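You operate a simulated robot arm through the tools that you are given. There is no shell and no other tool.

Carry out the task below with a simulated robot arm. There is one attempt and no reset: what you move stays moved.

TASK
Run the wiper on slow for three sweeps or more, park it, and switch the supply off.
Fine: the orange supply knob feeds it; turn the wiper knob off to park the arm; leave the board's other switches as they are; leave the red supply knob.

The check looks at the end state, three seconds after you hand in, the way a careful person would. Anything else that was tipped, shoved, dropped, spilled or broken makes it a failure.

THE ROBOT
A 6-joint arm with a fingered hand, fixed in place. Base frame: the origin is at the foot of the arm, x ahead of it, y to its left, z up. Readings come in mm, rad, newtons and seconds.
With the tool pointing down near the work surface it reaches from about 240 to 800 mm from the base axis. Its first joint turns from -2.897 to 2.897 rad. Payload 4 kg.
The tool frame sits at the grasp point between the pads (the TCP): z along the fingers, y along the line on which they close. The tips reach 26 mm beyond it. Largest opening 132 mm; the body of the gripper starts 73 mm behind the TCP. The gripper is a hand of 5 fingers: y runs from the thumb to the fingers, the wrist lies at [0, 0, -239] in the tool frame, and closing takes about 1.5 s.
Orientation is that of the tool frame in the base frame, as a unit quaternion [x, y, z, w]. With the fingers straight down and closing along the base's y, the tool's x points along the base's -x, its y along +y and its z along -z.

THE INTERFACE
- The arm moves only by the tool jog_arm. Its argument "deltas" is a list of rows, each an object of numbers (a shift or turn left out is 0, a gripper value left out holds the last): "x", "y", "z": the shift along the tool's x, y, z in mm; "ax", "ay", "az": the turn, a rotation vector about the tool's x, y, z in rad. In form: [{"x": .., "y": .., "z": .., "ax": .., "ay": .., "az": ..}, ...]. A call has 1 to 20 rows; each row is the pose to reach, as a shift and turn from the pose commanded when the call began, along the tool's axes at that moment. "hand" is the gripper command, from -1 (shut) to 1 (fully open), values between in proportion, set as the call begins (left out, the last holds). A row lasts 0.2 s, in which the tool goes at most 50 mm and 0.15 rad; a call with a longer step from one row to the next is refused whole, and so is a gripper value outside its range. Where a pose cannot be reached the arm comes as near as it can. A force on the tool above 40 N (or 10 N above the force at the start of the call, whichever is more), or a blocked arm, ends the call early, and 0.2 s more pass. Each finger travels about 45 mm/s and halts on what it meets, pressing with about 25 N; the grip force reading is that of the motor and also rises with nothing between the fingers. The clock runs only during rows and for 0.2 s after the last one: add rows that repeat a pose to give the fingers time. It gives the time, the measured TCP pose, the force on the tool (base axes), the opening and the grip force at its end, in the units of the frame above (readings bear some noise), with the torque about the TCP (base axes, N m) and any sound that the robot's microphone picked up.
- Cameras (640 x 400 px; columns grow to the right, rows downward): "scene" is fixed at [50.2, -649.8, 1480.7]; the picture's right is [0.66, -0.75, 0.00], its down [-0.28, -0.25, -0.93] and it looks along [0.70, 0.61, -0.37] (base axes); focal length 341 px, centre (320, 200). "wrist" rides on the gripper at [84, 2, -97] in the tool frame; the picture's right is [-0.02, 1.00, 0.00], its down [-0.75, -0.02, -0.66] and it looks along [-0.66, -0.01, 0.75] (tool axes); focal length 270 px, centre (320, 200). There is no depth. A picture from a camera that has moved, and an enlarged one, comes with that camera's place and axes in the base frame and with its lens.
- get_image(camera): a new picture of that camera. No time passes.
- finger_targets(finger1, finger2, finger3, finger4, thumb_bend): sets how far each is bent, from 0 (flat) to 1 (curled in); at 0.3 the hand is open as for a grip, at 0.7 the pads meet at the TCP. One left out holds its place. A second passes; each finger stops where it meets its share of the squeeze, and holds until it gets a number again. A gripper value or a shape takes the hand back. It gives what a move gives, with no picture; readings hold the bend of each and the force on the fingers (four entries, about 0 where the hand has none), thumb and palm.
- grasp_type(shape): the hand has 5 fingers and takes this shape, open, in about a second: jaw (thumb against the fingers, like two jaws); tri (thumb and two fingers); tip (a fingertip pinch); poke (one finger out to press); point (the index stretched); flat (the hand flat); cup (the hand cupped); fist (a fist). The gripper value then closes the fingers along that shape, each until it touches; the sizes above hold for jaw. It gives what a move gives, with no picture.
- enlarge(camera, box): a new picture of the part [left, top, right, bottom] of that camera's present view, enlarged. No time passes.
- finish_job(): hands the job in; it is judged then, once.

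Places have to be worked out from the pictures, the camera data and where the tool is seen. Open the gripper and draw the arm clear of the work before you hand the job in, unless the task says otherwise.

The tools are called after "Call:" as a command line: name --argument value ..., lists and objects as JSON in quotes. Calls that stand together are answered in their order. jog_arm: Moves the arm, as the interface text tells. Its arguments: {"type":"object","properties":{"deltas":{"type":"array"},"hand":{"type":"number"}},"required":["deltas"]} The other tools are called the same way: grasp_type (shape) gives the hand a shape; finger_targets (finger1, finger2, finger3, finger4, thumb_bend) moves the fingers one by one; get_image (camera) takes a picture; enlarge (camera, box) takes an enlarged picture of a part of a camera's view; finish_job () hands the job in.

At the start:

```text
time_s: 0.0
eef_pos: [508.5, 204.2, 1172.5]
ee_rot: [0.0, 1.0, 0.0, 0.0]
wrist_force: [0.1, 0.3, -0.6]
wrist_torque: [0.02, 0.05, -0.03]
opening: 131.9
finger_force: 0.1
shape: jaw
bend: [0.3, 0.3, 0.3, 0.3, 0.3]
finger forces: [0.1, 0.0, 0.1, 0.0, 0.1, 0.1]
```

scene: 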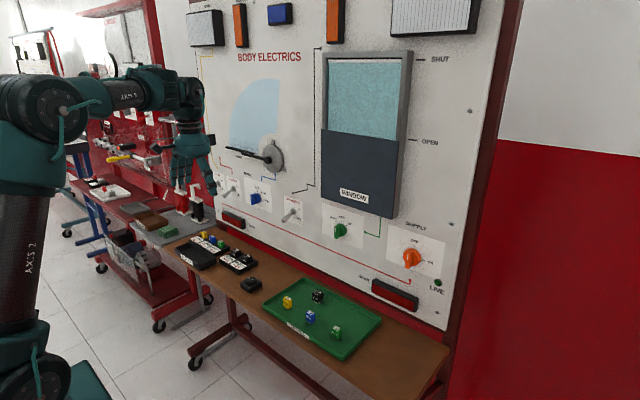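
wrist: 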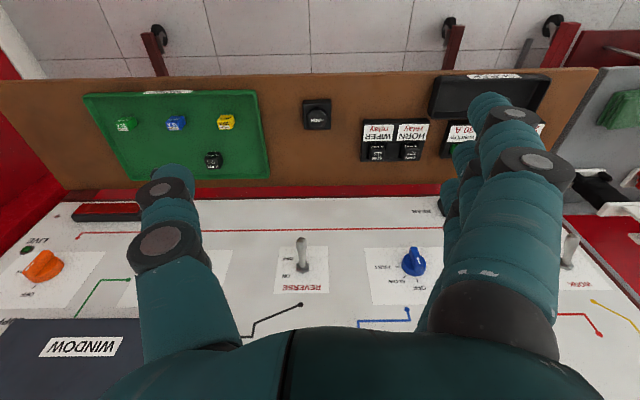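

I start by taking closer looks at the board from the scene camera to read the knobs and labels.

Call:
enlarge --camera "scene" --box '[200, 150, 330, 240]'

Call:
enlarge --camera "scene" --box '[310, 190, 460, 320]'

Call:
enlarge --camera "scene" --box '[160, 210, 420, 370]'

Call:
enlarge --camera "wrist" --box '[220, 190, 480, 350]'

```text
4.44 times, centred on (265, 195) of scene
camera zoom: at [50.2, -649.8, 1480.7], right [0.66, -0.75, 0.0], down [-0.28, -0.25, -0.93], along [0.7, 0.61, -0.37], focal length 1517 px, centre (564, 222)
```

zoom: 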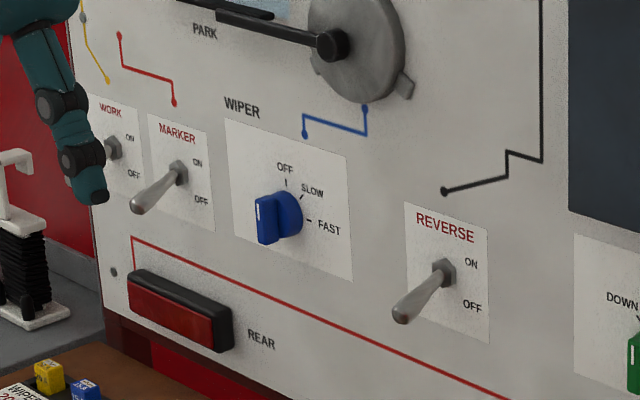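

```text
3.08 times, centred on (385, 255) of scene
camera zoom: at [50.2, -649.8, 1480.7], right [0.66, -0.75, 0.0], down [-0.28, -0.25, -0.93], along [0.7, 0.61, -0.37], focal length 1050 px, centre (120, 31)
```

zoom: 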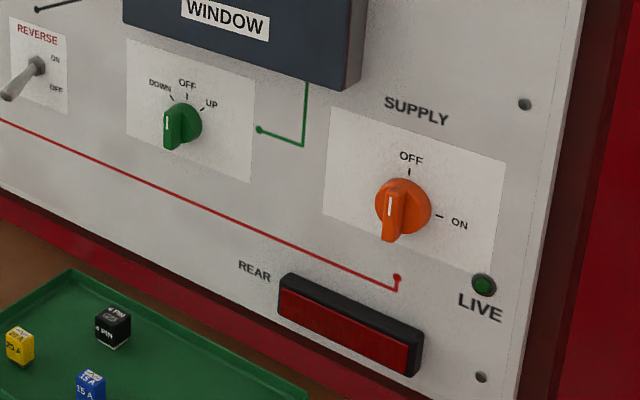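

```text
2.46 times, centred on (290, 290) of scene
camera zoom: at [50.2, -649.8, 1480.7], right [0.66, -0.75, 0.0], down [-0.28, -0.25, -0.93], along [0.7, 0.61, -0.37], focal length 840 px, centre (394, -22)
```

zoom: 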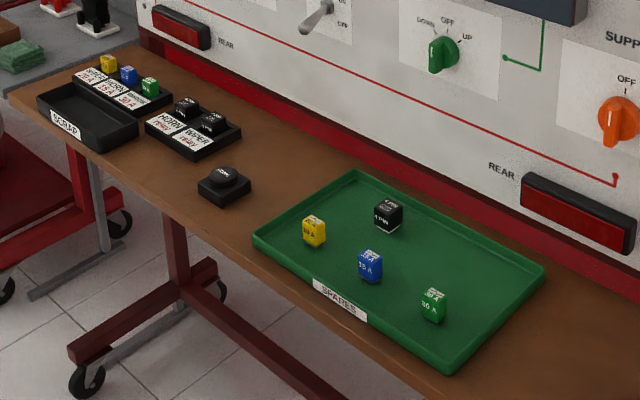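

```text
2.46 times, centred on (350, 270) of wrist
camera zoom: at [422.7, 204.6, 1268.1], right [0.02, 1.0, 0.0], down [0.75, -0.02, 0.66], along [0.66, -0.01, -0.75], focal length 665 px, centre (246, 28)
```

zoom: 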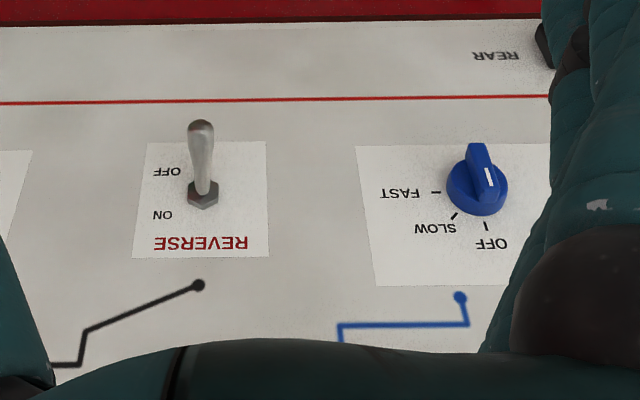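

The supply row sits on a board facing -x at roughly x≈845; the blue wiper knob is near (844, 370, 980), the orange supply knob near (844, -310, 975), and the LIVE lamp is dark (both knobs at OFF). I first turn the hand to point at the board, well back from it.

Call:
jog_arm --deltas '[{"x": -8, "ay": -0.131}, {"x": -16, "ay": -0.262}, {"x": -24, "ay": -0.393}, {"x": -32, "ay": -0.524}, {"x": -40, "ay": -0.654}, {"x": -48, "ay": -0.785}, {"x": -56, "ay": -0.916}, {"x": -64, "ay": -1.047}, {"x": -72, "ay": -1.178}, {"x": -80, "ay": -1.309}, {"x": -88, "ay": -1.44}, {"x": -96, "ay": -1.5708}, {"x": -96, "ay": -1.5708}]'

```text
time_s: 2.8
eef_pos: [604.3, 202.3, 1172.4]
ee_rot: [0.0, 0.707, 0.0, 0.707]
wrist_force: [-0.8, 0.7, -0.4]
wrist_torque: [0.02, 0.0, 0.03]
opening: 132.0
finger_force: 0.0
shape: jaw
bend: [0.3, 0.3, 0.3, 0.3, 0.3]
finger forces: [0.0, 0.0, 0.0, 0.0, 0.1, 0.1]
```

The hand points at the board now (tool x is down, y left, z toward the board). The bench works out to about z≈750, so I move to in front of the orange knob at a standoff.

Call:
jog_arm --deltas '[{"x": 14, "y": -39}, {"x": 28, "y": -78}, {"x": 42, "y": -117}, {"x": 56, "y": -156}, {"x": 70, "y": -195}, {"x": 84, "y": -234}, {"x": 98, "y": -273}, {"x": 112, "y": -312}, {"x": 126, "y": -351}, {"x": 140, "y": -390}, {"x": 154, "y": -429}, {"x": 168, "y": -468}, {"x": 187, "y": -512}, {"x": 187, "y": -512}]'

Call:
get_image --camera "wrist"

Call:
get_image --camera "scene"

```text
time_s: 5.8
eef_pos: [603.2, -311.7, 986.0]
ee_rot: [0.001, 0.707, 0.0, 0.707]
wrist_force: [0.5, 0.5, 0.3]
wrist_torque: [-0.01, 0.0, 0.01]
opening: 131.9
finger_force: 0.0
shape: jaw
bend: [0.3, 0.3, 0.3, 0.3, 0.3]
finger forces: [0.0, 0.1, 0.1, 0.0, 0.1, 0.1]
```

```text
taken
camera wrist: at [505.3, -309.6, 900.5], right [0.0, 1.0, 0.02], down [-0.66, -0.02, 0.75], along [0.75, -0.01, 0.66], focal length 270 px, centre (320, 200)
```

wrist: 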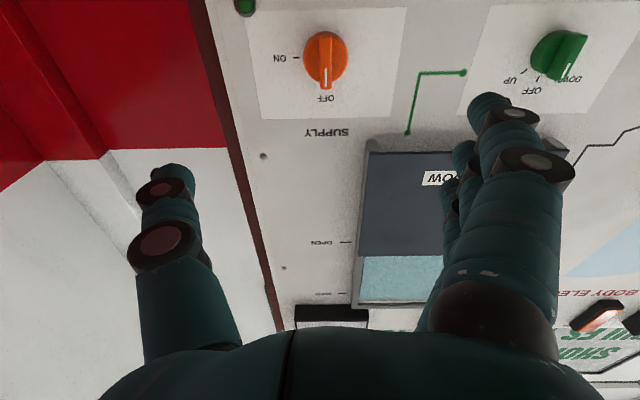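

```text
taken
```

scene: 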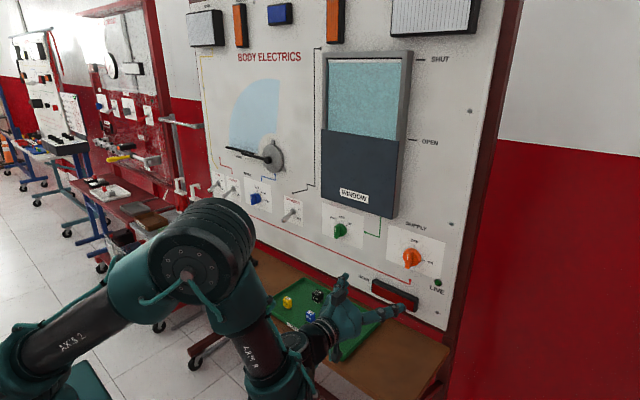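

The orange knob appears nearly straight ahead, around y≈-303, z≈980. I enlarge it to fix its pose and shape.

Call:
enlarge --camera "wrist" --box '[230, 0, 420, 119]'

Call:
enlarge --camera "scene" --box '[380, 225, 460, 290]'

```text
3.36 times, centred on (325, 60) of wrist
camera zoom: at [505.3, -309.6, 900.5], right [0.0, 1.0, 0.02], down [-0.66, -0.02, 0.75], along [0.75, -0.01, 0.66], focal length 908 px, centre (303, 672)
```

zoom: 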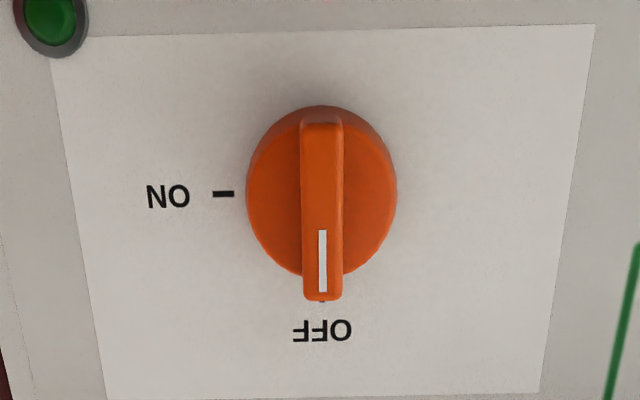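

```text
6.15 times, centred on (420, 258) of scene
camera zoom: at [50.2, -649.8, 1480.7], right [0.66, -0.75, 0.0], down [-0.28, -0.25, -0.93], along [0.7, 0.61, -0.37], focal length 2101 px, centre (-295, -154)
```

zoom: 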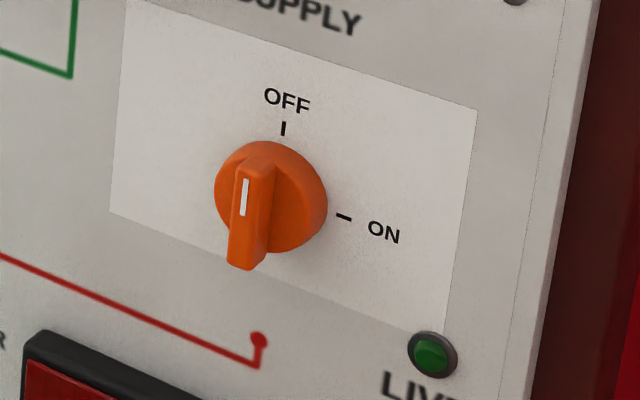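

Triangulated: the board face is at x≈841 and the orange knob axis at y≈-303.5, z≈979. The bar is about 13 mm wide, vertical, and sticks out to x≈808. I approach part way with the hand half open, then look.

Call:
jog_arm --deltas '[{"x": 3, "y": 4, "z": 40}, {"x": 7, "y": 8, "z": 80}, {"x": 7, "y": 8, "z": 120}, {"x": 7, "y": 8, "z": 160}, {"x": 7, "y": 8, "z": 160}]' --hand 0

Call:
get_image --camera "wrist"

Call:
enlarge --camera "scene" --box '[330, 210, 480, 310]'

```text
time_s: 7.0
eef_pos: [762.9, -304.3, 980.6]
ee_rot: [0.0, 0.707, 0.0, 0.707]
wrist_force: [-1.2, 0.7, -0.1]
wrist_torque: [0.01, -0.01, 0.0]
opening: 67.1
finger_force: 0.1
shape: jaw
bend: [0.73, 0.73, 0.73, 0.73, 0.7]
finger forces: [0.1, 0.0, 0.0, 0.1, 0.0, 0.1]
```

```text
taken
camera wrist: at [666.1, -301.1, 894.0], right [0.0, 1.0, 0.02], down [-0.66, -0.02, 0.75], along [0.75, -0.01, 0.66], focal length 270 px, centre (320, 200)
```

wrist: 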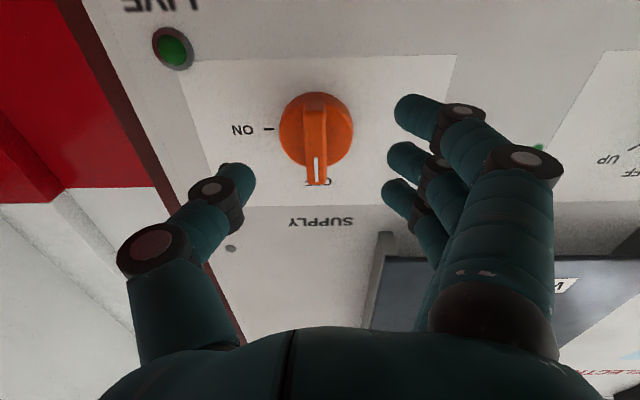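

```text
4.00 times, centred on (405, 260) of scene
camera zoom: at [50.2, -649.8, 1480.7], right [0.66, -0.75, 0.0], down [-0.28, -0.25, -0.93], along [0.7, 0.61, -0.37], focal length 1366 px, centre (-20, -40)
```

zoom: 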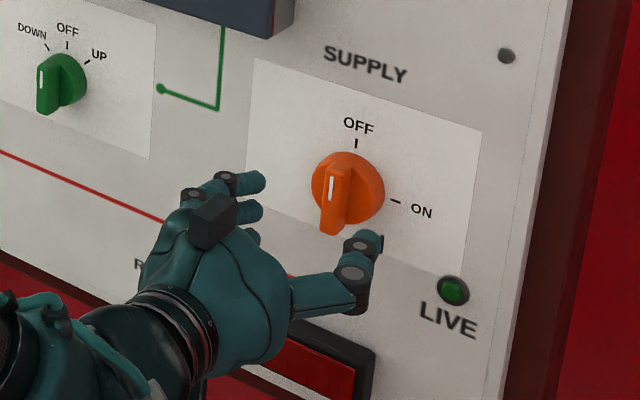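

The knob sits centred between thumb and fingers. I advance about 33 mm so the tips straddle the bar just in front of the disc.

Call:
jog_arm --deltas '[{"z": 12, "x": 2}, {"z": 24, "x": 2}, {"z": 33, "x": 2}, {"z": 33, "x": 2}]'

Call:
get_image --camera "wrist"

Call:
enlarge --camera "scene" --box '[350, 220, 470, 300]'

```text
time_s: 8.0
eef_pos: [796.7, -301.6, 977.6]
ee_rot: [0.0, 0.707, 0.0, 0.707]
wrist_force: [-0.2, 0.3, 0.6]
wrist_torque: [0.0, 0.01, -0.02]
opening: 67.0
finger_force: 0.1
shape: jaw
bend: [0.73, 0.73, 0.73, 0.73, 0.7]
finger forces: [0.0, 0.0, 0.0, 0.0, 0.1, 0.1]
```

```text
taken
camera wrist: at [700.1, -299.8, 892.2], right [0.0, 1.0, 0.02], down [-0.66, -0.02, 0.75], along [0.75, -0.01, 0.66], focal length 270 px, centre (320, 200)
```

wrist: 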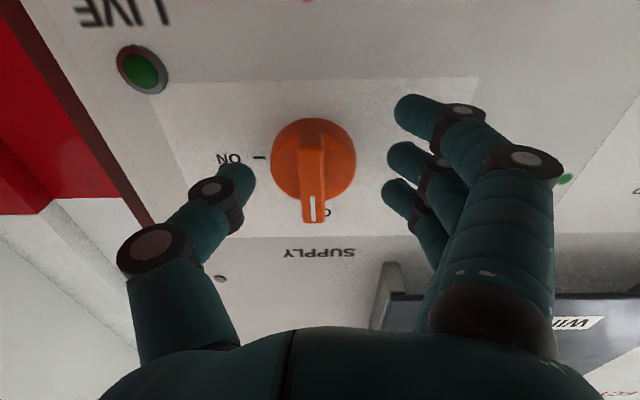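

```text
5.00 times, centred on (410, 260) of scene
camera zoom: at [50.2, -649.8, 1480.7], right [0.66, -0.75, 0.0], down [-0.28, -0.25, -0.93], along [0.7, 0.61, -0.37], focal length 1707 px, centre (-130, -100)
```

zoom: 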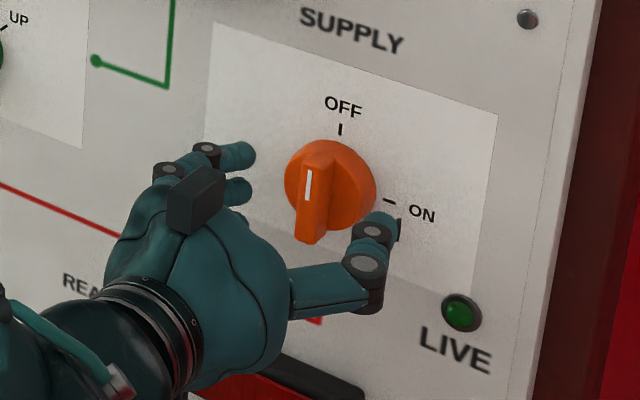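

The tips flank the bar with no contact forces. I close the hand on the bar and hold for it to settle.

Call:
jog_arm --deltas '[{"z": 0}, {"z": 0}, {"z": 0}, {"z": 0}, {"z": 0}, {"z": 0}]' --hand -1

Call:
get_image --camera "wrist"

Call:
enlarge --camera "scene" --box '[350, 220, 470, 300]'

```text
time_s: 9.4
eef_pos: [797.4, -301.5, 977.0]
ee_rot: [0.001, 0.707, -0.001, 0.707]
wrist_force: [-7.4, -0.9, 0.8]
wrist_torque: [0.0, 0.0, 0.43]
opening: 11.1
finger_force: 24.5
shape: jaw
bend: [0.66, 0.72, 0.72, 0.66, 0.71]
finger forces: [0.0, 10.3, 9.8, 2.0, 18.6, 0.0]
```

```text
taken
camera wrist: at [699.6, -300.1, 892.5], right [0.0, 1.0, 0.02], down [-0.66, -0.02, 0.75], along [0.75, -0.01, 0.66], focal length 270 px, centre (320, 200)
```

wrist: 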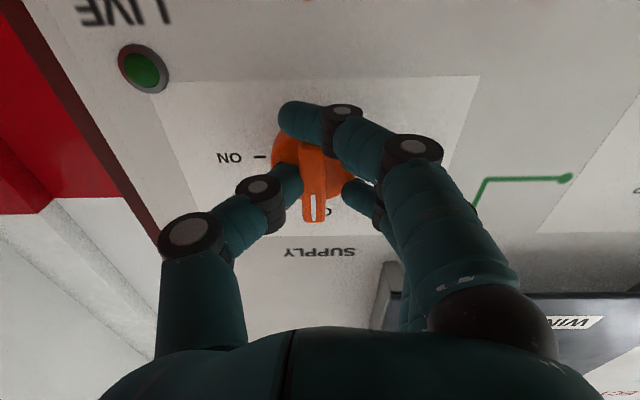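

```text
5.00 times, centred on (410, 260) of scene
camera zoom: at [50.2, -649.8, 1480.7], right [0.66, -0.75, 0.0], down [-0.28, -0.25, -0.93], along [0.7, 0.61, -0.37], focal length 1707 px, centre (-130, -100)
```

zoom: 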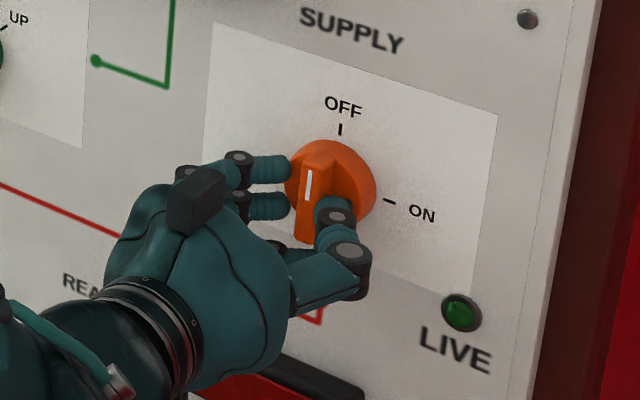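

Thumb and the two middle fingers grip the bar (about 19 N against 20 N). Now I turn it clockwise toward ON about the tool's z, checking at halfway.

Call:
jog_arm --deltas '[{"az": 0.12}, {"az": 0.24}, {"az": 0.36}, {"az": 0.48}, {"az": 0.6}, {"az": 0.72}, {"az": 0.8}]'

Call:
enlarge --camera "scene" --box '[350, 220, 470, 300]'

```text
time_s: 11.0
eef_pos: [797.1, -302.7, 977.3]
ee_rot: [0.276, 0.65, 0.275, 0.652]
wrist_force: [2.2, -13.2, 17.1]
wrist_torque: [-0.03, -0.41, 0.1]
opening: 7.9
finger_force: 25.1
shape: jaw
bend: [0.66, 0.71, 0.73, 0.66, 0.71]
finger forces: [0.0, 10.4, 4.1, 14.6, 12.7, 0.0]
```

```text
5.00 times, centred on (410, 260) of scene
camera zoom: at [50.2, -649.8, 1480.7], right [0.66, -0.75, 0.0], down [-0.28, -0.25, -0.93], along [0.7, 0.61, -0.37], focal length 1707 px, centre (-130, -100)
```

zoom: 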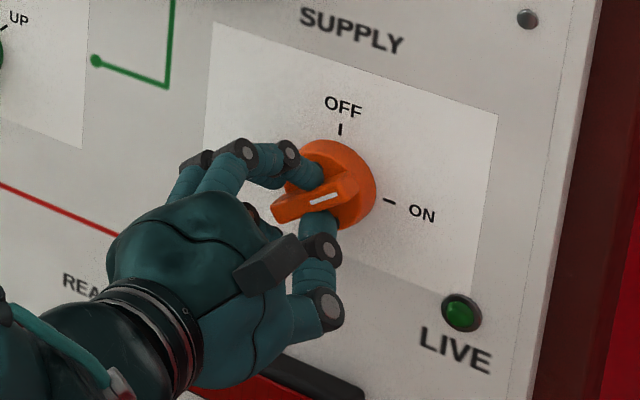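

The knob follows the hand and moderate forces are steady. I carry on to the full 90°.

Call:
jog_arm --deltas '[{"az": 0.12, "x": -1}, {"az": 0.24, "x": -1}, {"az": 0.36, "x": -1}, {"az": 0.48, "x": -1}, {"az": 0.6, "x": -1}, {"az": 0.72, "x": -1}, {"az": 0.78, "x": -1}]'

Call:
enlarge --camera "scene" --box '[350, 220, 470, 300]'

```text
time_s: 12.6
eef_pos: [797.4, -301.4, 977.1]
ee_rot: [0.503, 0.497, 0.503, 0.497]
wrist_force: [-8.1, -7.1, 14.1]
wrist_torque: [-0.48, -0.52, -0.11]
opening: 7.7
finger_force: 25.0
shape: jaw
bend: [0.66, 0.71, 0.73, 0.65, 0.72]
finger forces: [0.0, 14.6, 7.3, 13.0, 11.3, 0.0]
```

```text
5.00 times, centred on (410, 260) of scene
camera zoom: at [50.2, -649.8, 1480.7], right [0.66, -0.75, 0.0], down [-0.28, -0.25, -0.93], along [0.7, 0.61, -0.37], focal length 1707 px, centre (-130, -100)
```

zoom: 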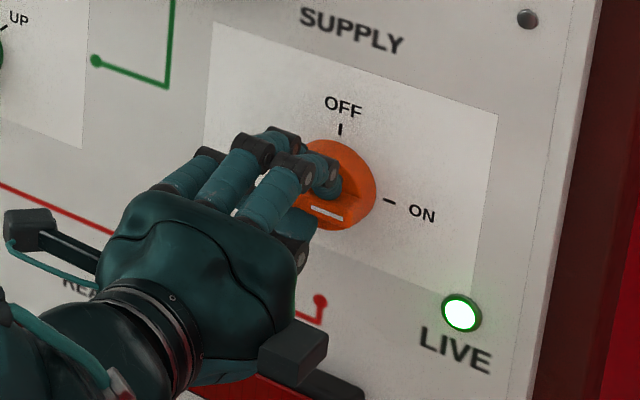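

LIVE has lit, so the supply is on. I open the hand, wait, and back straight out.

Call:
jog_arm --deltas '[{"z": 0}, {"z": 0}, {"z": 0}, {"z": 0}, {"z": -20}, {"z": -50}, {"z": -90}, {"z": -130}, {"z": -130}]' --hand 0

Call:
get_image --camera "wrist"

Call:
get_image --camera "scene"

Call:
enlarge --camera "scene" --box '[350, 220, 470, 300]'

```text
time_s: 14.6
eef_pos: [666.1, -301.5, 977.3]
ee_rot: [0.502, 0.498, 0.502, 0.498]
wrist_force: [-0.2, -0.2, 0.2]
wrist_torque: [0.02, 0.01, 0.02]
opening: 65.1
finger_force: 0.0
shape: jaw
bend: [0.73, 0.73, 0.73, 0.73, 0.7]
finger forces: [0.1, 0.0, 0.0, 0.1, 0.1, 0.0]
```

```text
taken
camera wrist: at [569.7, -217.7, 978.4], right [0.0, -0.03, 1.0], down [-0.66, -0.75, -0.02], along [0.75, -0.66, -0.02], focal length 270 px, centre (320, 200)
```

wrist: 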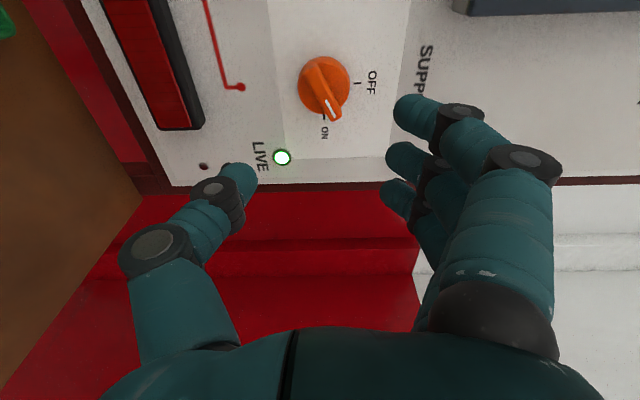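

```text
taken
```

scene: 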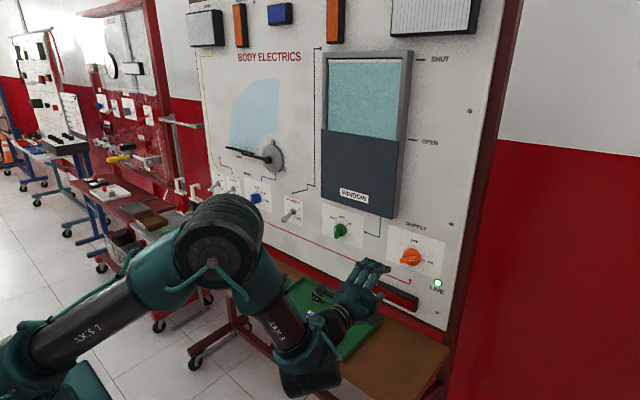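

```text
5.00 times, centred on (410, 260) of scene
camera zoom: at [50.2, -649.8, 1480.7], right [0.66, -0.75, 0.0], down [-0.28, -0.25, -0.93], along [0.7, 0.61, -0.37], focal length 1707 px, centre (-130, -100)
```

zoom: 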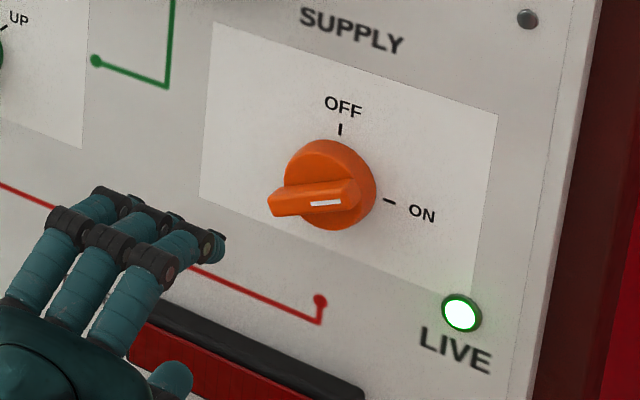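

The LIVE lamp stays lit, although the knob relaxed a bit short of its ON mark when the fingers opened. I now carry the hand over to the wiper knob, turning it back upright on the way at a safe standoff.

Call:
jog_arm --deltas '[{"x": 20, "z": -40, "az": -0.1}, {"x": 65, "z": -60, "az": -0.2}, {"x": 112, "z": -60, "az": -0.3}, {"x": 159, "z": -60, "az": -0.4}, {"x": 206, "z": -60, "az": -0.5}, {"x": 253, "z": -60, "az": -0.6}, {"x": 300, "z": -60, "az": -0.7}, {"x": 347, "z": -60, "az": -0.8}, {"x": 394, "z": -60, "az": -0.9}, {"x": 441, "z": -60, "az": -1.0}, {"x": 488, "z": -60, "az": -1.12}, {"x": 535, "z": -60, "az": -1.24}, {"x": 582, "z": -60, "az": -1.36}, {"x": 629, "z": -60, "az": -1.48}, {"x": 672, "z": -60, "az": -1.577}, {"x": 672, "z": -60, "az": -1.577}]'

Call:
get_image --camera "wrist"

Call:
get_image --camera "scene"

```text
time_s: 18.0
eef_pos: [591.7, 281.5, 952.2]
ee_rot: [-0.009, 0.697, 0.025, 0.717]
wrist_force: [0.0, -0.2, -0.2]
wrist_torque: [-0.02, -0.01, -0.03]
opening: 65.9
finger_force: 0.0
shape: jaw
bend: [0.73, 0.73, 0.73, 0.73, 0.7]
finger forces: [0.1, 0.0, 0.0, 0.0, 0.0, 0.1]
out of reach, approached as far as the arm can: row 2, 3, 4, 5, 6, 7, 12, 13, 14, 15, 16
```

```text
taken
camera wrist: at [496.4, 280.2, 864.9], right [-0.05, 1.0, 0.04], down [-0.68, -0.06, 0.73], along [0.73, 0.01, 0.68], focal length 270 px, centre (320, 200)
```

wrist: 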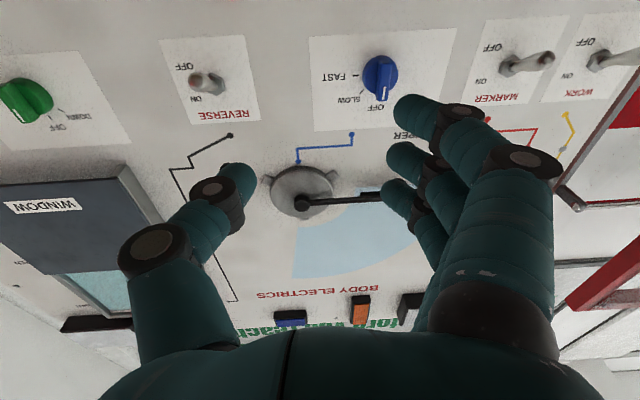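

```text
taken
```

scene: 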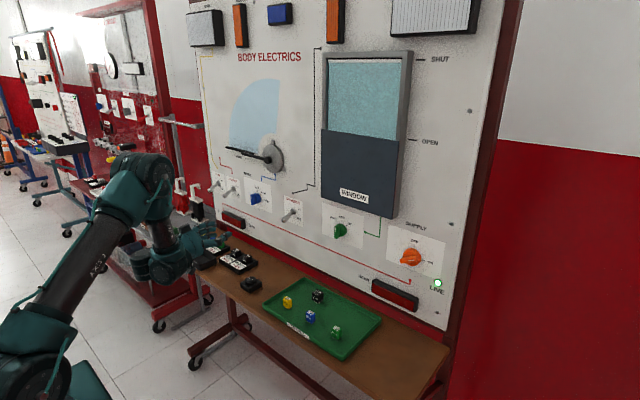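

Several rows were at the reach limit (arm too folded there), and the hand ended at (592, 281, 952), slightly tilted. I ease forward to bring it back within reach and see where it settles.

Call:
jog_arm --deltas '[{"z": 30}, {"z": 60}, {"z": 60}, {"z": 60}]'

```text
time_s: 19.0
eef_pos: [620.3, 264.6, 936.1]
ee_rot: [-0.009, 0.695, 0.027, 0.718]
wrist_force: [0.0, 0.2, 0.4]
wrist_torque: [0.0, 0.04, 0.02]
opening: 66.0
finger_force: 0.0
shape: jaw
bend: [0.73, 0.73, 0.73, 0.73, 0.7]
finger forces: [0.0, 0.0, 0.1, 0.0, 0.1, 0.1]
out of reach, approached as far as the arm can: row 1, 2, 3, 4
```

Still at a limit, likely a joint stop from the low, folded posture. I raise the hand, since the pose near (604, 202, 1172) was reachable before, and see how it responds.

Call:
jog_arm --deltas '[{"x": -40}, {"x": -80}, {"x": -120}, {"x": -160}, {"x": -200}, {"x": -200}]'

Call:
get_image --camera "scene"

```text
time_s: 20.4
eef_pos: [556.7, 211.1, 1047.4]
ee_rot: [-0.009, 0.696, 0.028, 0.718]
wrist_force: [-0.5, -0.4, 0.3]
wrist_torque: [-0.01, 0.0, -0.01]
opening: 65.8
finger_force: 0.0
shape: jaw
bend: [0.73, 0.73, 0.73, 0.73, 0.7]
finger forces: [0.0, 0.1, 0.0, 0.0, 0.0, 0.0]
out of reach, approached as far as the arm can: row 1, 2, 3, 4, 5, 6
```

```text
taken
```

scene: 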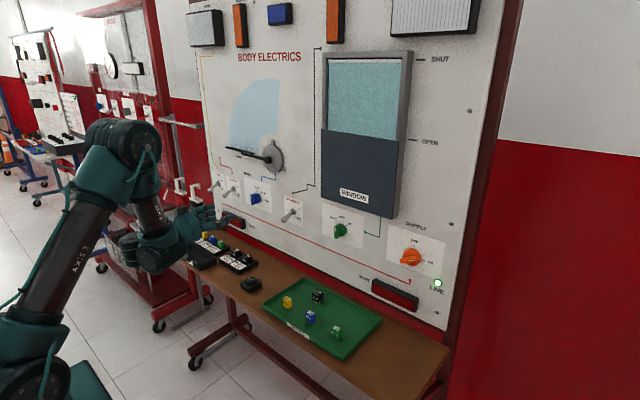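

The orientation holds but the position slides, which points to a wrist joint at its stop. I test by rolling the hand back a little, to see if it frees up.

Call:
jog_arm --deltas '[{"az": 0.12}, {"az": 0.24}, {"az": 0.36}, {"az": 0.48}, {"az": 0.6}, {"az": 0.6}]'

```text
time_s: 21.8
eef_pos: [552.7, 212.4, 1050.4]
ee_rot: [0.197, 0.666, 0.238, 0.679]
wrist_force: [0.4, -0.7, -0.5]
wrist_torque: [0.0, 0.0, -0.04]
opening: 65.9
finger_force: 0.0
shape: jaw
bend: [0.73, 0.73, 0.73, 0.73, 0.7]
finger forces: [0.0, 0.0, 0.0, 0.0, 0.0, 0.0]
```

Rolled to about 36° it is free again. I move forward and left in this roll, where the arm is less folded.

Call:
jog_arm --deltas '[{"x": 9, "y": 12, "z": 32}, {"x": 18, "y": 24, "z": 65}, {"x": 26, "y": 36, "z": 98}, {"x": 35, "y": 48, "z": 130}, {"x": 35, "y": 48, "z": 130}]'

```text
time_s: 23.0
eef_pos: [595.5, 223.3, 1006.3]
ee_rot: [0.197, 0.667, 0.237, 0.679]
wrist_force: [0.4, 0.4, 0.1]
wrist_torque: [-0.06, -0.03, 0.0]
opening: 65.9
finger_force: 0.1
shape: jaw
bend: [0.73, 0.73, 0.73, 0.73, 0.7]
finger forces: [0.0, 0.0, 0.0, 0.0, 0.1, 0.0]
out of reach, approached as far as the arm can: row 1, 2, 3, 4, 5
```

The same kind of limit shows again regardless of roll, so the arm seems to have slipped into a poor wrist/elbow branch on that low folded path. I go back toward the start posture: unroll, then point the hand down and rise.

Call:
jog_arm --deltas '[{"az": -0.12}, {"az": -0.24}, {"az": -0.36}, {"az": -0.48}, {"az": -0.626}, {"az": -0.626}]'

Call:
jog_arm --deltas '[{"ay": 0.13}, {"ay": 0.26}, {"ay": 0.39}, {"ay": 0.52}, {"ay": 0.65}, {"ay": 0.78}, {"ay": 0.78}]'

Call:
jog_arm --deltas '[{"x": -20, "z": -20}, {"x": -40, "z": -40}, {"x": -60, "z": -60}, {"x": -60, "z": -60}]'

```text
time_s: 24.4
eef_pos: [593.4, 222.8, 1002.2]
ee_rot: [-0.019, 0.695, 0.017, 0.719]
wrist_force: [-1.1, -0.2, 0.4]
wrist_torque: [0.01, -0.01, 0.0]
opening: 66.0
finger_force: 0.1
shape: jaw
bend: [0.73, 0.73, 0.73, 0.73, 0.7]
finger forces: [0.1, 0.0, 0.0, 0.0, 0.0, 0.0]
```

```text
time_s: 26.0
eef_pos: [553.8, 173.0, 908.9]
ee_rot: [-0.035, 0.791, 0.012, 0.611]
wrist_force: [-0.5, 0.6, -0.3]
wrist_torque: [0.0, 0.0, 0.01]
opening: 65.6
finger_force: 0.1
shape: jaw
bend: [0.73, 0.73, 0.73, 0.73, 0.7]
finger forces: [0.0, 0.0, 0.0, 0.1, 0.1, 0.0]
out of reach, approached as far as the arm can: row 1, 2, 3, 4, 5, 6, 7
```

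```text
time_s: 27.0
eef_pos: [554.8, 174.2, 907.3]
ee_rot: [-0.036, 0.791, 0.013, 0.611]
wrist_force: [0.0, -0.1, 0.3]
wrist_torque: [0.01, 0.0, 0.05]
opening: 65.9
finger_force: 0.0
shape: jaw
bend: [0.73, 0.73, 0.73, 0.73, 0.7]
finger forces: [0.0, 0.0, 0.0, 0.1, 0.1, 0.0]
out of reach, approached as far as the arm can: row 1, 2, 3, 4
```

Pitching down is blocked too. I probe small single-axis moves in the free space here to find which directions are open.

Call:
jog_arm --deltas '[{"ay": -0.13}, {"ay": -0.25}, {"ay": -0.25}]'

Call:
jog_arm --deltas '[{"y": -30}, {"y": -60}, {"y": -60}]'

Call:
jog_arm --deltas '[{"x": -30}, {"x": -60}, {"x": -60}]'

Call:
jog_arm --deltas '[{"ax": 0.12}, {"ax": 0.24}, {"ax": 0.24}]'

Call:
get_image --camera "scene"

```text
time_s: 27.8
eef_pos: [551.6, 174.1, 908.8]
ee_rot: [-0.034, 0.708, 0.018, 0.705]
wrist_force: [-0.4, 0.1, -0.6]
wrist_torque: [0.02, -0.01, -0.04]
opening: 65.9
finger_force: 0.1
shape: jaw
bend: [0.73, 0.73, 0.73, 0.73, 0.7]
finger forces: [0.1, 0.0, 0.0, 0.0, 0.0, 0.1]
```

```text
time_s: 28.6
eef_pos: [560.0, 115.6, 907.1]
ee_rot: [-0.034, 0.709, 0.017, 0.704]
wrist_force: [0.2, -0.6, 0.4]
wrist_torque: [-0.03, -0.01, 0.0]
opening: 65.9
finger_force: 0.1
shape: jaw
bend: [0.73, 0.73, 0.73, 0.73, 0.7]
finger forces: [0.0, 0.0, 0.1, 0.1, 0.0, 0.0]
out of reach, approached as far as the arm can: row 2, 3
```

```text
time_s: 29.4
eef_pos: [568.7, 118.6, 963.8]
ee_rot: [-0.033, 0.709, 0.017, 0.704]
wrist_force: [-0.1, 1.0, -0.2]
wrist_torque: [-0.04, -0.01, 0.03]
opening: 66.0
finger_force: 0.0
shape: jaw
bend: [0.73, 0.73, 0.73, 0.73, 0.7]
finger forces: [0.1, 0.1, 0.0, 0.0, 0.0, 0.0]
out of reach, approached as far as the arm can: row 1, 2, 3
```

```text
time_s: 30.2
eef_pos: [569.4, 117.9, 963.9]
ee_rot: [0.051, 0.706, -0.068, 0.703]
wrist_force: [-0.8, 0.0, -0.3]
wrist_torque: [-0.02, 0.0, 0.0]
opening: 66.0
finger_force: 0.1
shape: jaw
bend: [0.73, 0.73, 0.73, 0.73, 0.7]
finger forces: [0.0, 0.1, 0.0, 0.0, 0.0, 0.0]
```

```text
taken
```

scene: 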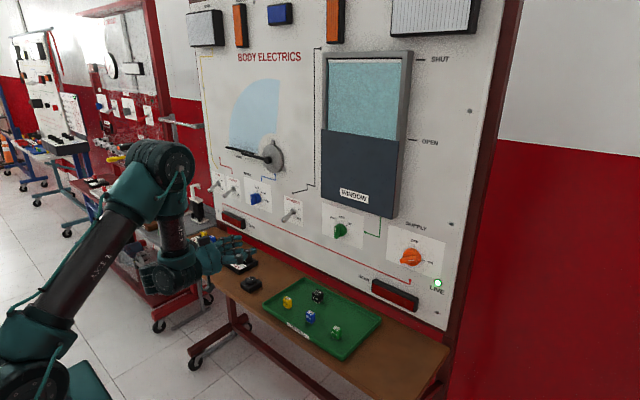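

Here the limit is the inward (folded) one and sliding outward/upward was allowed. I try outward and upward moves now.

Call:
jog_arm --deltas '[{"ax": -0.12, "z": 20}, {"ax": -0.24, "z": 40}, {"ax": -0.24, "z": 60}, {"ax": -0.24, "z": 60}]'

Call:
jog_arm --deltas '[{"x": -40}, {"x": -80}, {"x": -120}, {"x": -120}]'

```text
time_s: 31.2
eef_pos: [630.5, 109.5, 965.9]
ee_rot: [-0.033, 0.709, 0.018, 0.704]
wrist_force: [0.0, 0.1, -0.4]
wrist_torque: [0.01, 0.0, 0.01]
opening: 65.8
finger_force: 0.1
shape: jaw
bend: [0.73, 0.73, 0.73, 0.73, 0.7]
finger forces: [0.1, 0.0, 0.0, 0.1, 0.1, 0.1]
```

```text
time_s: 32.2
eef_pos: [603.4, 100.1, 1049.7]
ee_rot: [-0.02, 0.704, 0.034, 0.709]
wrist_force: [-0.5, -0.4, -1.0]
wrist_torque: [-0.01, 0.01, 0.0]
opening: 65.7
finger_force: 0.0
shape: jaw
bend: [0.73, 0.73, 0.73, 0.73, 0.7]
finger forces: [0.0, 0.0, 0.1, 0.0, 0.0, 0.0]
out of reach, approached as far as the arm can: row 2, 3, 4
```

Two distinct limits show: an inner folded one and an outer one that wasn't there in the earlier posture, so the wrist has apparently flipped. I look at the arm closely to understand its wrist.

Call:
enlarge --camera "scene" --box '[60, 120, 280, 300]'

```text
2.22 times, centred on (170, 210) of scene
camera zoom: at [50.2, -649.8, 1480.7], right [0.66, -0.75, 0.0], down [-0.28, -0.25, -0.93], along [0.7, 0.61, -0.37], focal length 759 px, centre (653, 178)
```

zoom: 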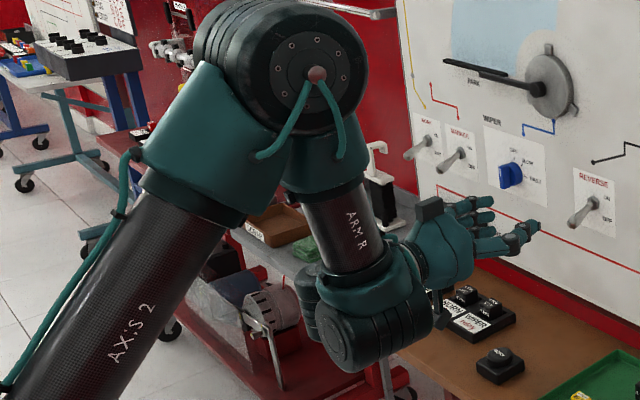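

The outer limit seems tied to the wrist's pitch joint, so I'll try to unwind the wrist: yaw the hand to the left about its wrist in free space and watch what is reachable.

Call:
jog_arm --deltas '[{"ax": -0.14, "y": 33, "z": -2}, {"ax": -0.28, "y": 66, "z": -9}, {"ax": -0.42, "y": 97, "z": -21}, {"ax": -0.56, "y": 127, "z": -36}, {"ax": -0.7, "y": 154, "z": -56}, {"ax": -0.84, "y": 178, "z": -79}, {"ax": -0.98, "y": 198, "z": -106}, {"ax": -1.12, "y": 215, "z": -135}, {"ax": -1.26, "y": 228, "z": -166}, {"ax": -1.4, "y": 235, "z": -198}, {"ax": -1.4, "y": 235, "z": -198}]'

Call:
enlarge --camera "scene" --box '[60, 120, 280, 300]'

```text
time_s: 34.6
eef_pos: [391.5, 330.3, 1052.9]
ee_rot: [-0.497, 0.549, 0.448, 0.502]
wrist_force: [0.3, 0.3, 0.4]
wrist_torque: [0.0, -0.02, 0.02]
opening: 65.7
finger_force: 0.0
shape: jaw
bend: [0.73, 0.73, 0.73, 0.73, 0.7]
finger forces: [0.0, 0.0, 0.1, 0.0, 0.1, 0.0]
out of reach, approached as far as the arm can: row 4, 5, 6, 7, 8, 9, 10, 11
```

```text
2.22 times, centred on (170, 210) of scene
camera zoom: at [50.2, -649.8, 1480.7], right [0.66, -0.75, 0.0], down [-0.28, -0.25, -0.93], along [0.7, 0.61, -0.37], focal length 759 px, centre (653, 178)
```

zoom: 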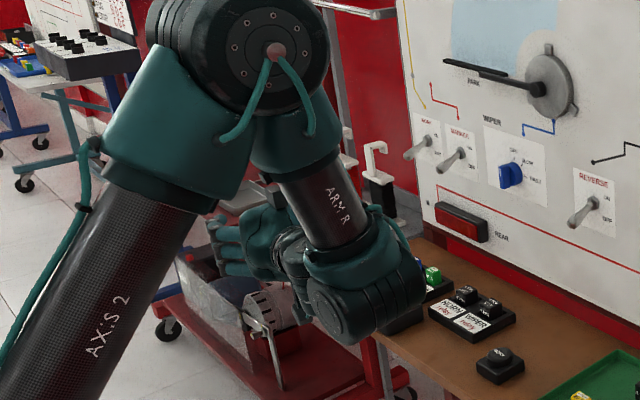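

The yaw worked; the hand points left now. I continue past perpendicular to the arm plane, keeping the wrist in place.

Call:
jog_arm --deltas '[{"ax": -0.14, "y": 33, "z": -2}, {"ax": -0.28, "y": 66, "z": -9}, {"ax": -0.42, "y": 97, "z": -21}, {"ax": -0.56, "y": 127, "z": -36}, {"ax": -0.7, "y": 154, "z": -56}, {"ax": -0.84, "y": 178, "z": -79}, {"ax": -0.84, "y": 178, "z": -79}]'

Call:
enlarge --camera "scene" --box '[60, 120, 280, 300]'

```text
time_s: 36.2
eef_pos: [193.4, 281.5, 1039.9]
ee_rot: [0.671, -0.35, -0.614, -0.227]
wrist_force: [0.1, -0.5, -0.4]
wrist_torque: [0.0, -0.01, 0.04]
opening: 65.8
finger_force: 0.1
shape: jaw
bend: [0.73, 0.73, 0.73, 0.73, 0.7]
finger forces: [0.0, 0.0, 0.1, 0.0, 0.0, 0.1]
out of reach, approached as far as the arm can: row 1, 2, 3, 4, 5, 6, 7
```

```text
2.22 times, centred on (170, 210) of scene
camera zoom: at [50.2, -649.8, 1480.7], right [0.66, -0.75, 0.0], down [-0.28, -0.25, -0.93], along [0.7, 0.61, -0.37], focal length 759 px, centre (653, 178)
```

zoom: 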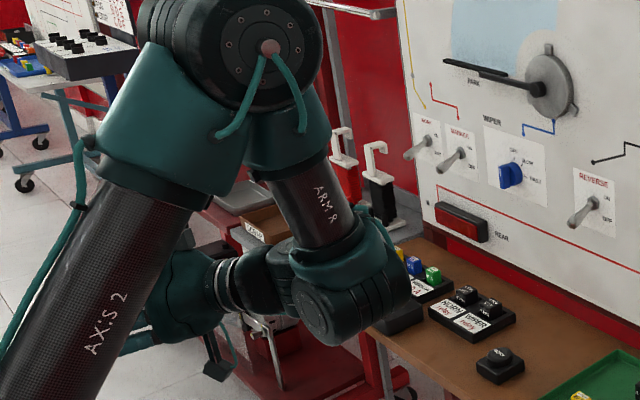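

The picture shows the hand link swinging around the forearm's end; it now points about 25° past perpendicular. I now try swinging it in a cone around the arm-plane normal (down and toward the front), keeping the wrist in place, to unflip the wrist.

Call:
jog_arm --deltas '[{"x": 14.2, "y": -7.5, "z": -0.5, "ax": 0.027, "ay": 0.061, "az": -0.133}, {"x": 27.1, "y": -16.8, "z": -2.1, "ax": 0.055, "ay": 0.122, "az": -0.267}, {"x": 38.6, "y": -27.7, "z": -4.7, "ax": 0.082, "ay": 0.183, "az": -0.4}, {"x": 48.4, "y": -40, "z": -8.3, "ax": 0.109, "ay": 0.244, "az": -0.534}, {"x": 56.1, "y": -53.3, "z": -12.8, "ax": 0.136, "ay": 0.305, "az": -0.667}, {"x": 61.8, "y": -67.3, "z": -18, "ax": 0.164, "ay": 0.366, "az": -0.8}, {"x": 61.8, "y": -67.3, "z": -18, "ax": 0.164, "ay": 0.366, "az": -0.8}]'

Call:
enlarge --camera "scene" --box '[60, 120, 280, 300]'

```text
time_s: 37.8
eef_pos: [360.8, 365.7, 1139.5]
ee_rot: [0.836, -0.174, -0.324, -0.408]
wrist_force: [0.8, -0.3, 0.2]
wrist_torque: [0.03, -0.04, 0.01]
opening: 65.9
finger_force: 0.0
shape: jaw
bend: [0.73, 0.73, 0.73, 0.73, 0.7]
finger forces: [0.0, 0.0, 0.1, 0.0, 0.0, 0.1]
out of reach, approached as far as the arm can: row 1, 2, 3, 4, 5, 6, 7
```

```text
2.22 times, centred on (170, 210) of scene
camera zoom: at [50.2, -649.8, 1480.7], right [0.66, -0.75, 0.0], down [-0.28, -0.25, -0.93], along [0.7, 0.61, -0.37], focal length 759 px, centre (653, 178)
```

zoom: 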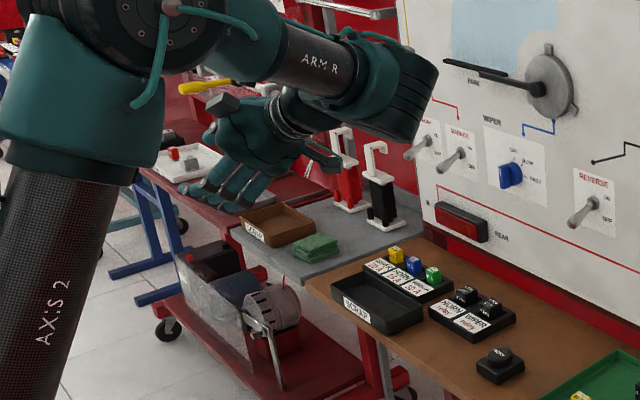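

The arm came free: the forearm swung out (wrist now around (456,176,1249), well outside the earlier limit). Now I turn the hand back to face the board along a smooth single rotation, holding the wrist in place.

Call:
jog_arm --deltas '[{"x": 7.1, "y": -30.5, "z": -2.1, "ax": 0.1289, "ay": 0.026, "az": 0.0569}, {"x": 15.8, "y": -60.1, "z": -8.2, "ax": 0.2579, "ay": 0.052, "az": 0.1138}, {"x": 25.9, "y": -88, "z": -18.3, "ax": 0.3868, "ay": 0.078, "az": 0.1707}, {"x": 37.2, "y": -113.8, "z": -32.2, "ax": 0.5157, "ay": 0.104, "az": 0.2276}, {"x": 49.5, "y": -137, "z": -49.5, "ax": 0.6446, "ay": 0.13, "az": 0.2845}, {"x": 62.5, "y": -156.9, "z": -69.9, "ax": 0.7736, "ay": 0.1561, "az": 0.3413}, {"x": 76.1, "y": -173.3, "z": -93, "ax": 0.9025, "ay": 0.1821, "az": 0.3982}, {"x": 89.8, "y": -185.8, "z": -118.4, "ax": 1.0314, "ay": 0.2081, "az": 0.4551}, {"x": 103.4, "y": -194.1, "z": -145.5, "ax": 1.1603, "ay": 0.2341, "az": 0.512}, {"x": 116.7, "y": -198.1, "z": -173.7, "ax": 1.2893, "ay": 0.2601, "az": 0.5689}, {"x": 116.7, "y": -198.1, "z": -173.7, "ax": 1.2893, "ay": 0.2601, "az": 0.5689}]'

Call:
get_image --camera "scene"

```text
time_s: 40.2
eef_pos: [624.5, 344.0, 1258.7]
ee_rot: [-0.381, 0.591, 0.148, 0.696]
wrist_force: [-0.1, -0.1, -0.3]
wrist_torque: [0.02, 0.0, 0.0]
opening: 65.9
finger_force: 0.1
shape: jaw
bend: [0.73, 0.73, 0.73, 0.73, 0.7]
finger forces: [0.0, 0.0, 0.0, 0.0, 0.0, 0.0]
```

```text
taken
```

scene: 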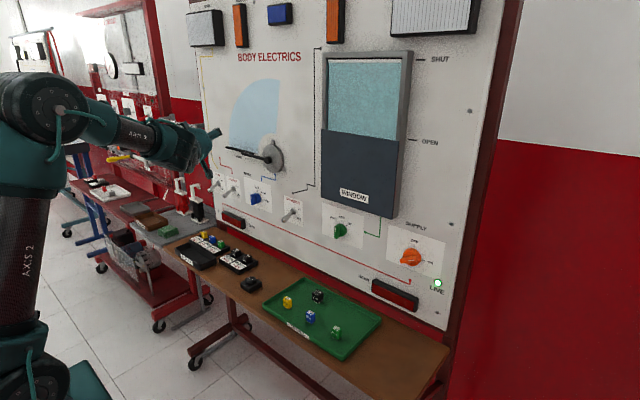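

All rows reachable now. I finish the remaining rotation so the hand faces the board again, drifting to about (650, 340, 1200).

Call:
jog_arm --deltas '[{"x": 9, "y": 0.2, "z": 2.1, "ax": 0.11, "ay": 0.0218, "az": 0.0485}, {"x": 18, "y": 0.4, "z": 4.2, "ax": 0.22, "ay": 0.0437, "az": 0.097}, {"x": 27, "y": 0.6, "z": 6.3, "ax": 0.33, "ay": 0.0655, "az": 0.1455}, {"x": 36, "y": 0.8, "z": 8.4, "ax": 0.44, "ay": 0.0874, "az": 0.194}, {"x": 45, "y": 1, "z": 10.5, "ax": 0.55, "ay": 0.1092, "az": 0.2425}, {"x": 54, "y": 1.2, "z": 12.6, "ax": 0.66, "ay": 0.131, "az": 0.291}, {"x": 62.5, "y": 1.4, "z": 14.7, "ax": 0.7704, "ay": 0.1529, "az": 0.3394}, {"x": 62.5, "y": 1.4, "z": 14.7, "ax": 0.7704, "ay": 0.1529, "az": 0.3394}]'

```text
time_s: 42.0
eef_pos: [652.0, 343.4, 1199.8]
ee_rot: [-0.002, 0.707, 0.001, 0.707]
wrist_force: [1.4, -0.1, 0.0]
wrist_torque: [-0.01, 0.03, -0.04]
opening: 66.1
finger_force: 0.0
shape: jaw
bend: [0.73, 0.73, 0.73, 0.73, 0.7]
finger forces: [0.0, 0.0, 0.0, 0.1, 0.0, 0.0]
```

Orientation is exact and in reach. I move down to in front of the wiper knob, staying more extended (x≈690) to keep away from the folded zone.

Call:
jog_arm --deltas '[{"z": 20, "x": 20, "y": 5}, {"z": 38, "x": 60, "y": 10}, {"z": 38, "x": 100, "y": 15}, {"z": 38, "x": 140, "y": 20}, {"z": 38, "x": 180, "y": 27}, {"z": 38, "x": 215, "y": 27}, {"z": 38, "x": 215, "y": 27}]'

Call:
get_image --camera "wrist"

Call:
enlarge --camera "scene" --box '[180, 140, 320, 240]'

```text
time_s: 43.6
eef_pos: [690.2, 370.2, 985.4]
ee_rot: [-0.003, 0.706, 0.001, 0.708]
wrist_force: [-0.2, 0.4, -0.9]
wrist_torque: [0.04, 0.02, 0.01]
opening: 65.8
finger_force: 0.0
shape: jaw
bend: [0.73, 0.73, 0.73, 0.73, 0.7]
finger forces: [0.0, 0.0, 0.0, 0.1, 0.0, 0.1]
```

```text
taken
camera wrist: at [593.1, 370.3, 899.3], right [0.0, 1.0, 0.02], down [-0.66, -0.02, 0.75], along [0.75, -0.01, 0.66], focal length 270 px, centre (320, 200)
```

wrist: 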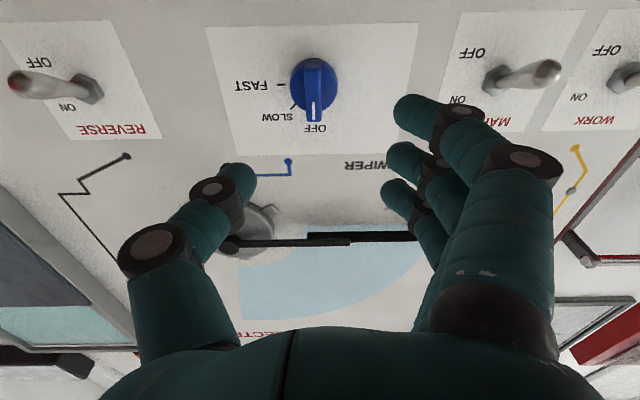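

```text
4.00 times, centred on (250, 190) of scene
camera zoom: at [50.2, -649.8, 1480.7], right [0.66, -0.75, 0.0], down [-0.28, -0.25, -0.93], along [0.7, 0.61, -0.37], focal length 1366 px, centre (600, 240)
```

zoom: 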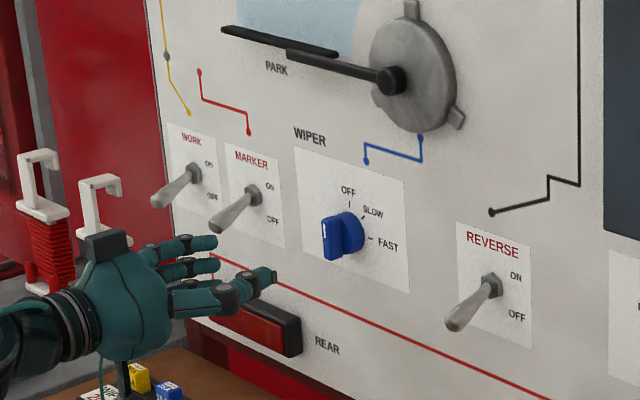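

The hand faces the wiper knob, which I place near y≈364, z≈980. I enlarge to check the bar's angle and centre.

Call:
enlarge --camera "wrist" --box '[220, 20, 420, 145]'

```text
3.20 times, centred on (320, 82) of wrist
camera zoom: at [593.1, 370.3, 899.3], right [0.0, 1.0, 0.02], down [-0.66, -0.02, 0.75], along [0.75, -0.01, 0.66], focal length 865 px, centre (320, 576)
```

zoom: 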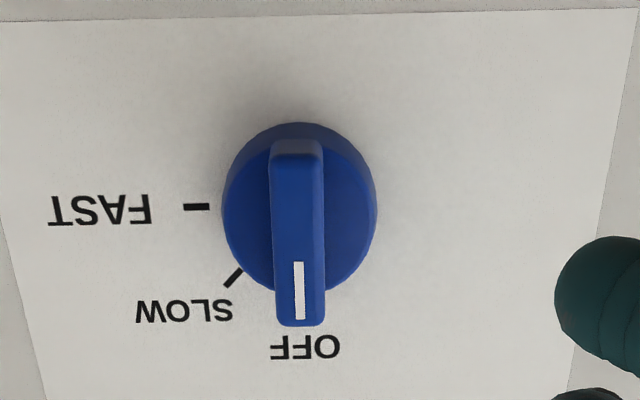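

The blue knob has the same form, at OFF with SLOW about 45° clockwise. I approach to straddle the bar.

Call:
jog_arm --deltas '[{"x": 6, "y": -5, "z": 30}, {"x": 6, "y": -5, "z": 65}, {"x": 6, "y": -5, "z": 90}, {"x": 6, "y": -5, "z": 100}, {"x": 6, "y": -5, "z": 106}, {"x": 6, "y": -5, "z": 106}]'

Call:
get_image --camera "wrist"

Call:
enlarge --camera "scene" --box '[200, 150, 320, 230]'

```text
time_s: 45.0
eef_pos: [796.8, 365.0, 980.1]
ee_rot: [-0.004, 0.706, 0.001, 0.708]
wrist_force: [0.4, 0.0, -0.6]
wrist_torque: [0.01, 0.01, -0.01]
opening: 66.0
finger_force: 0.0
shape: jaw
bend: [0.73, 0.73, 0.73, 0.73, 0.7]
finger forces: [0.1, 0.0, 0.1, 0.0, 0.0, 0.0]
```

```text
taken
camera wrist: at [700.3, 365.3, 893.9], right [0.0, 1.0, 0.02], down [-0.66, -0.02, 0.75], along [0.75, -0.01, 0.66], focal length 270 px, centre (320, 200)
```

wrist: 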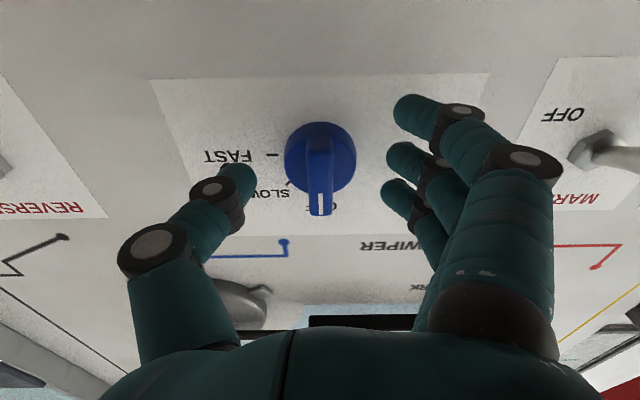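

```text
5.00 times, centred on (260, 190) of scene
camera zoom: at [50.2, -649.8, 1480.7], right [0.66, -0.75, 0.0], down [-0.28, -0.25, -0.93], along [0.7, 0.61, -0.37], focal length 1707 px, centre (620, 250)
```

zoom: 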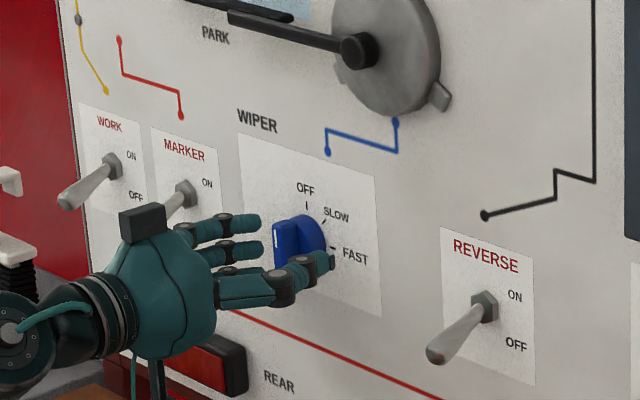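

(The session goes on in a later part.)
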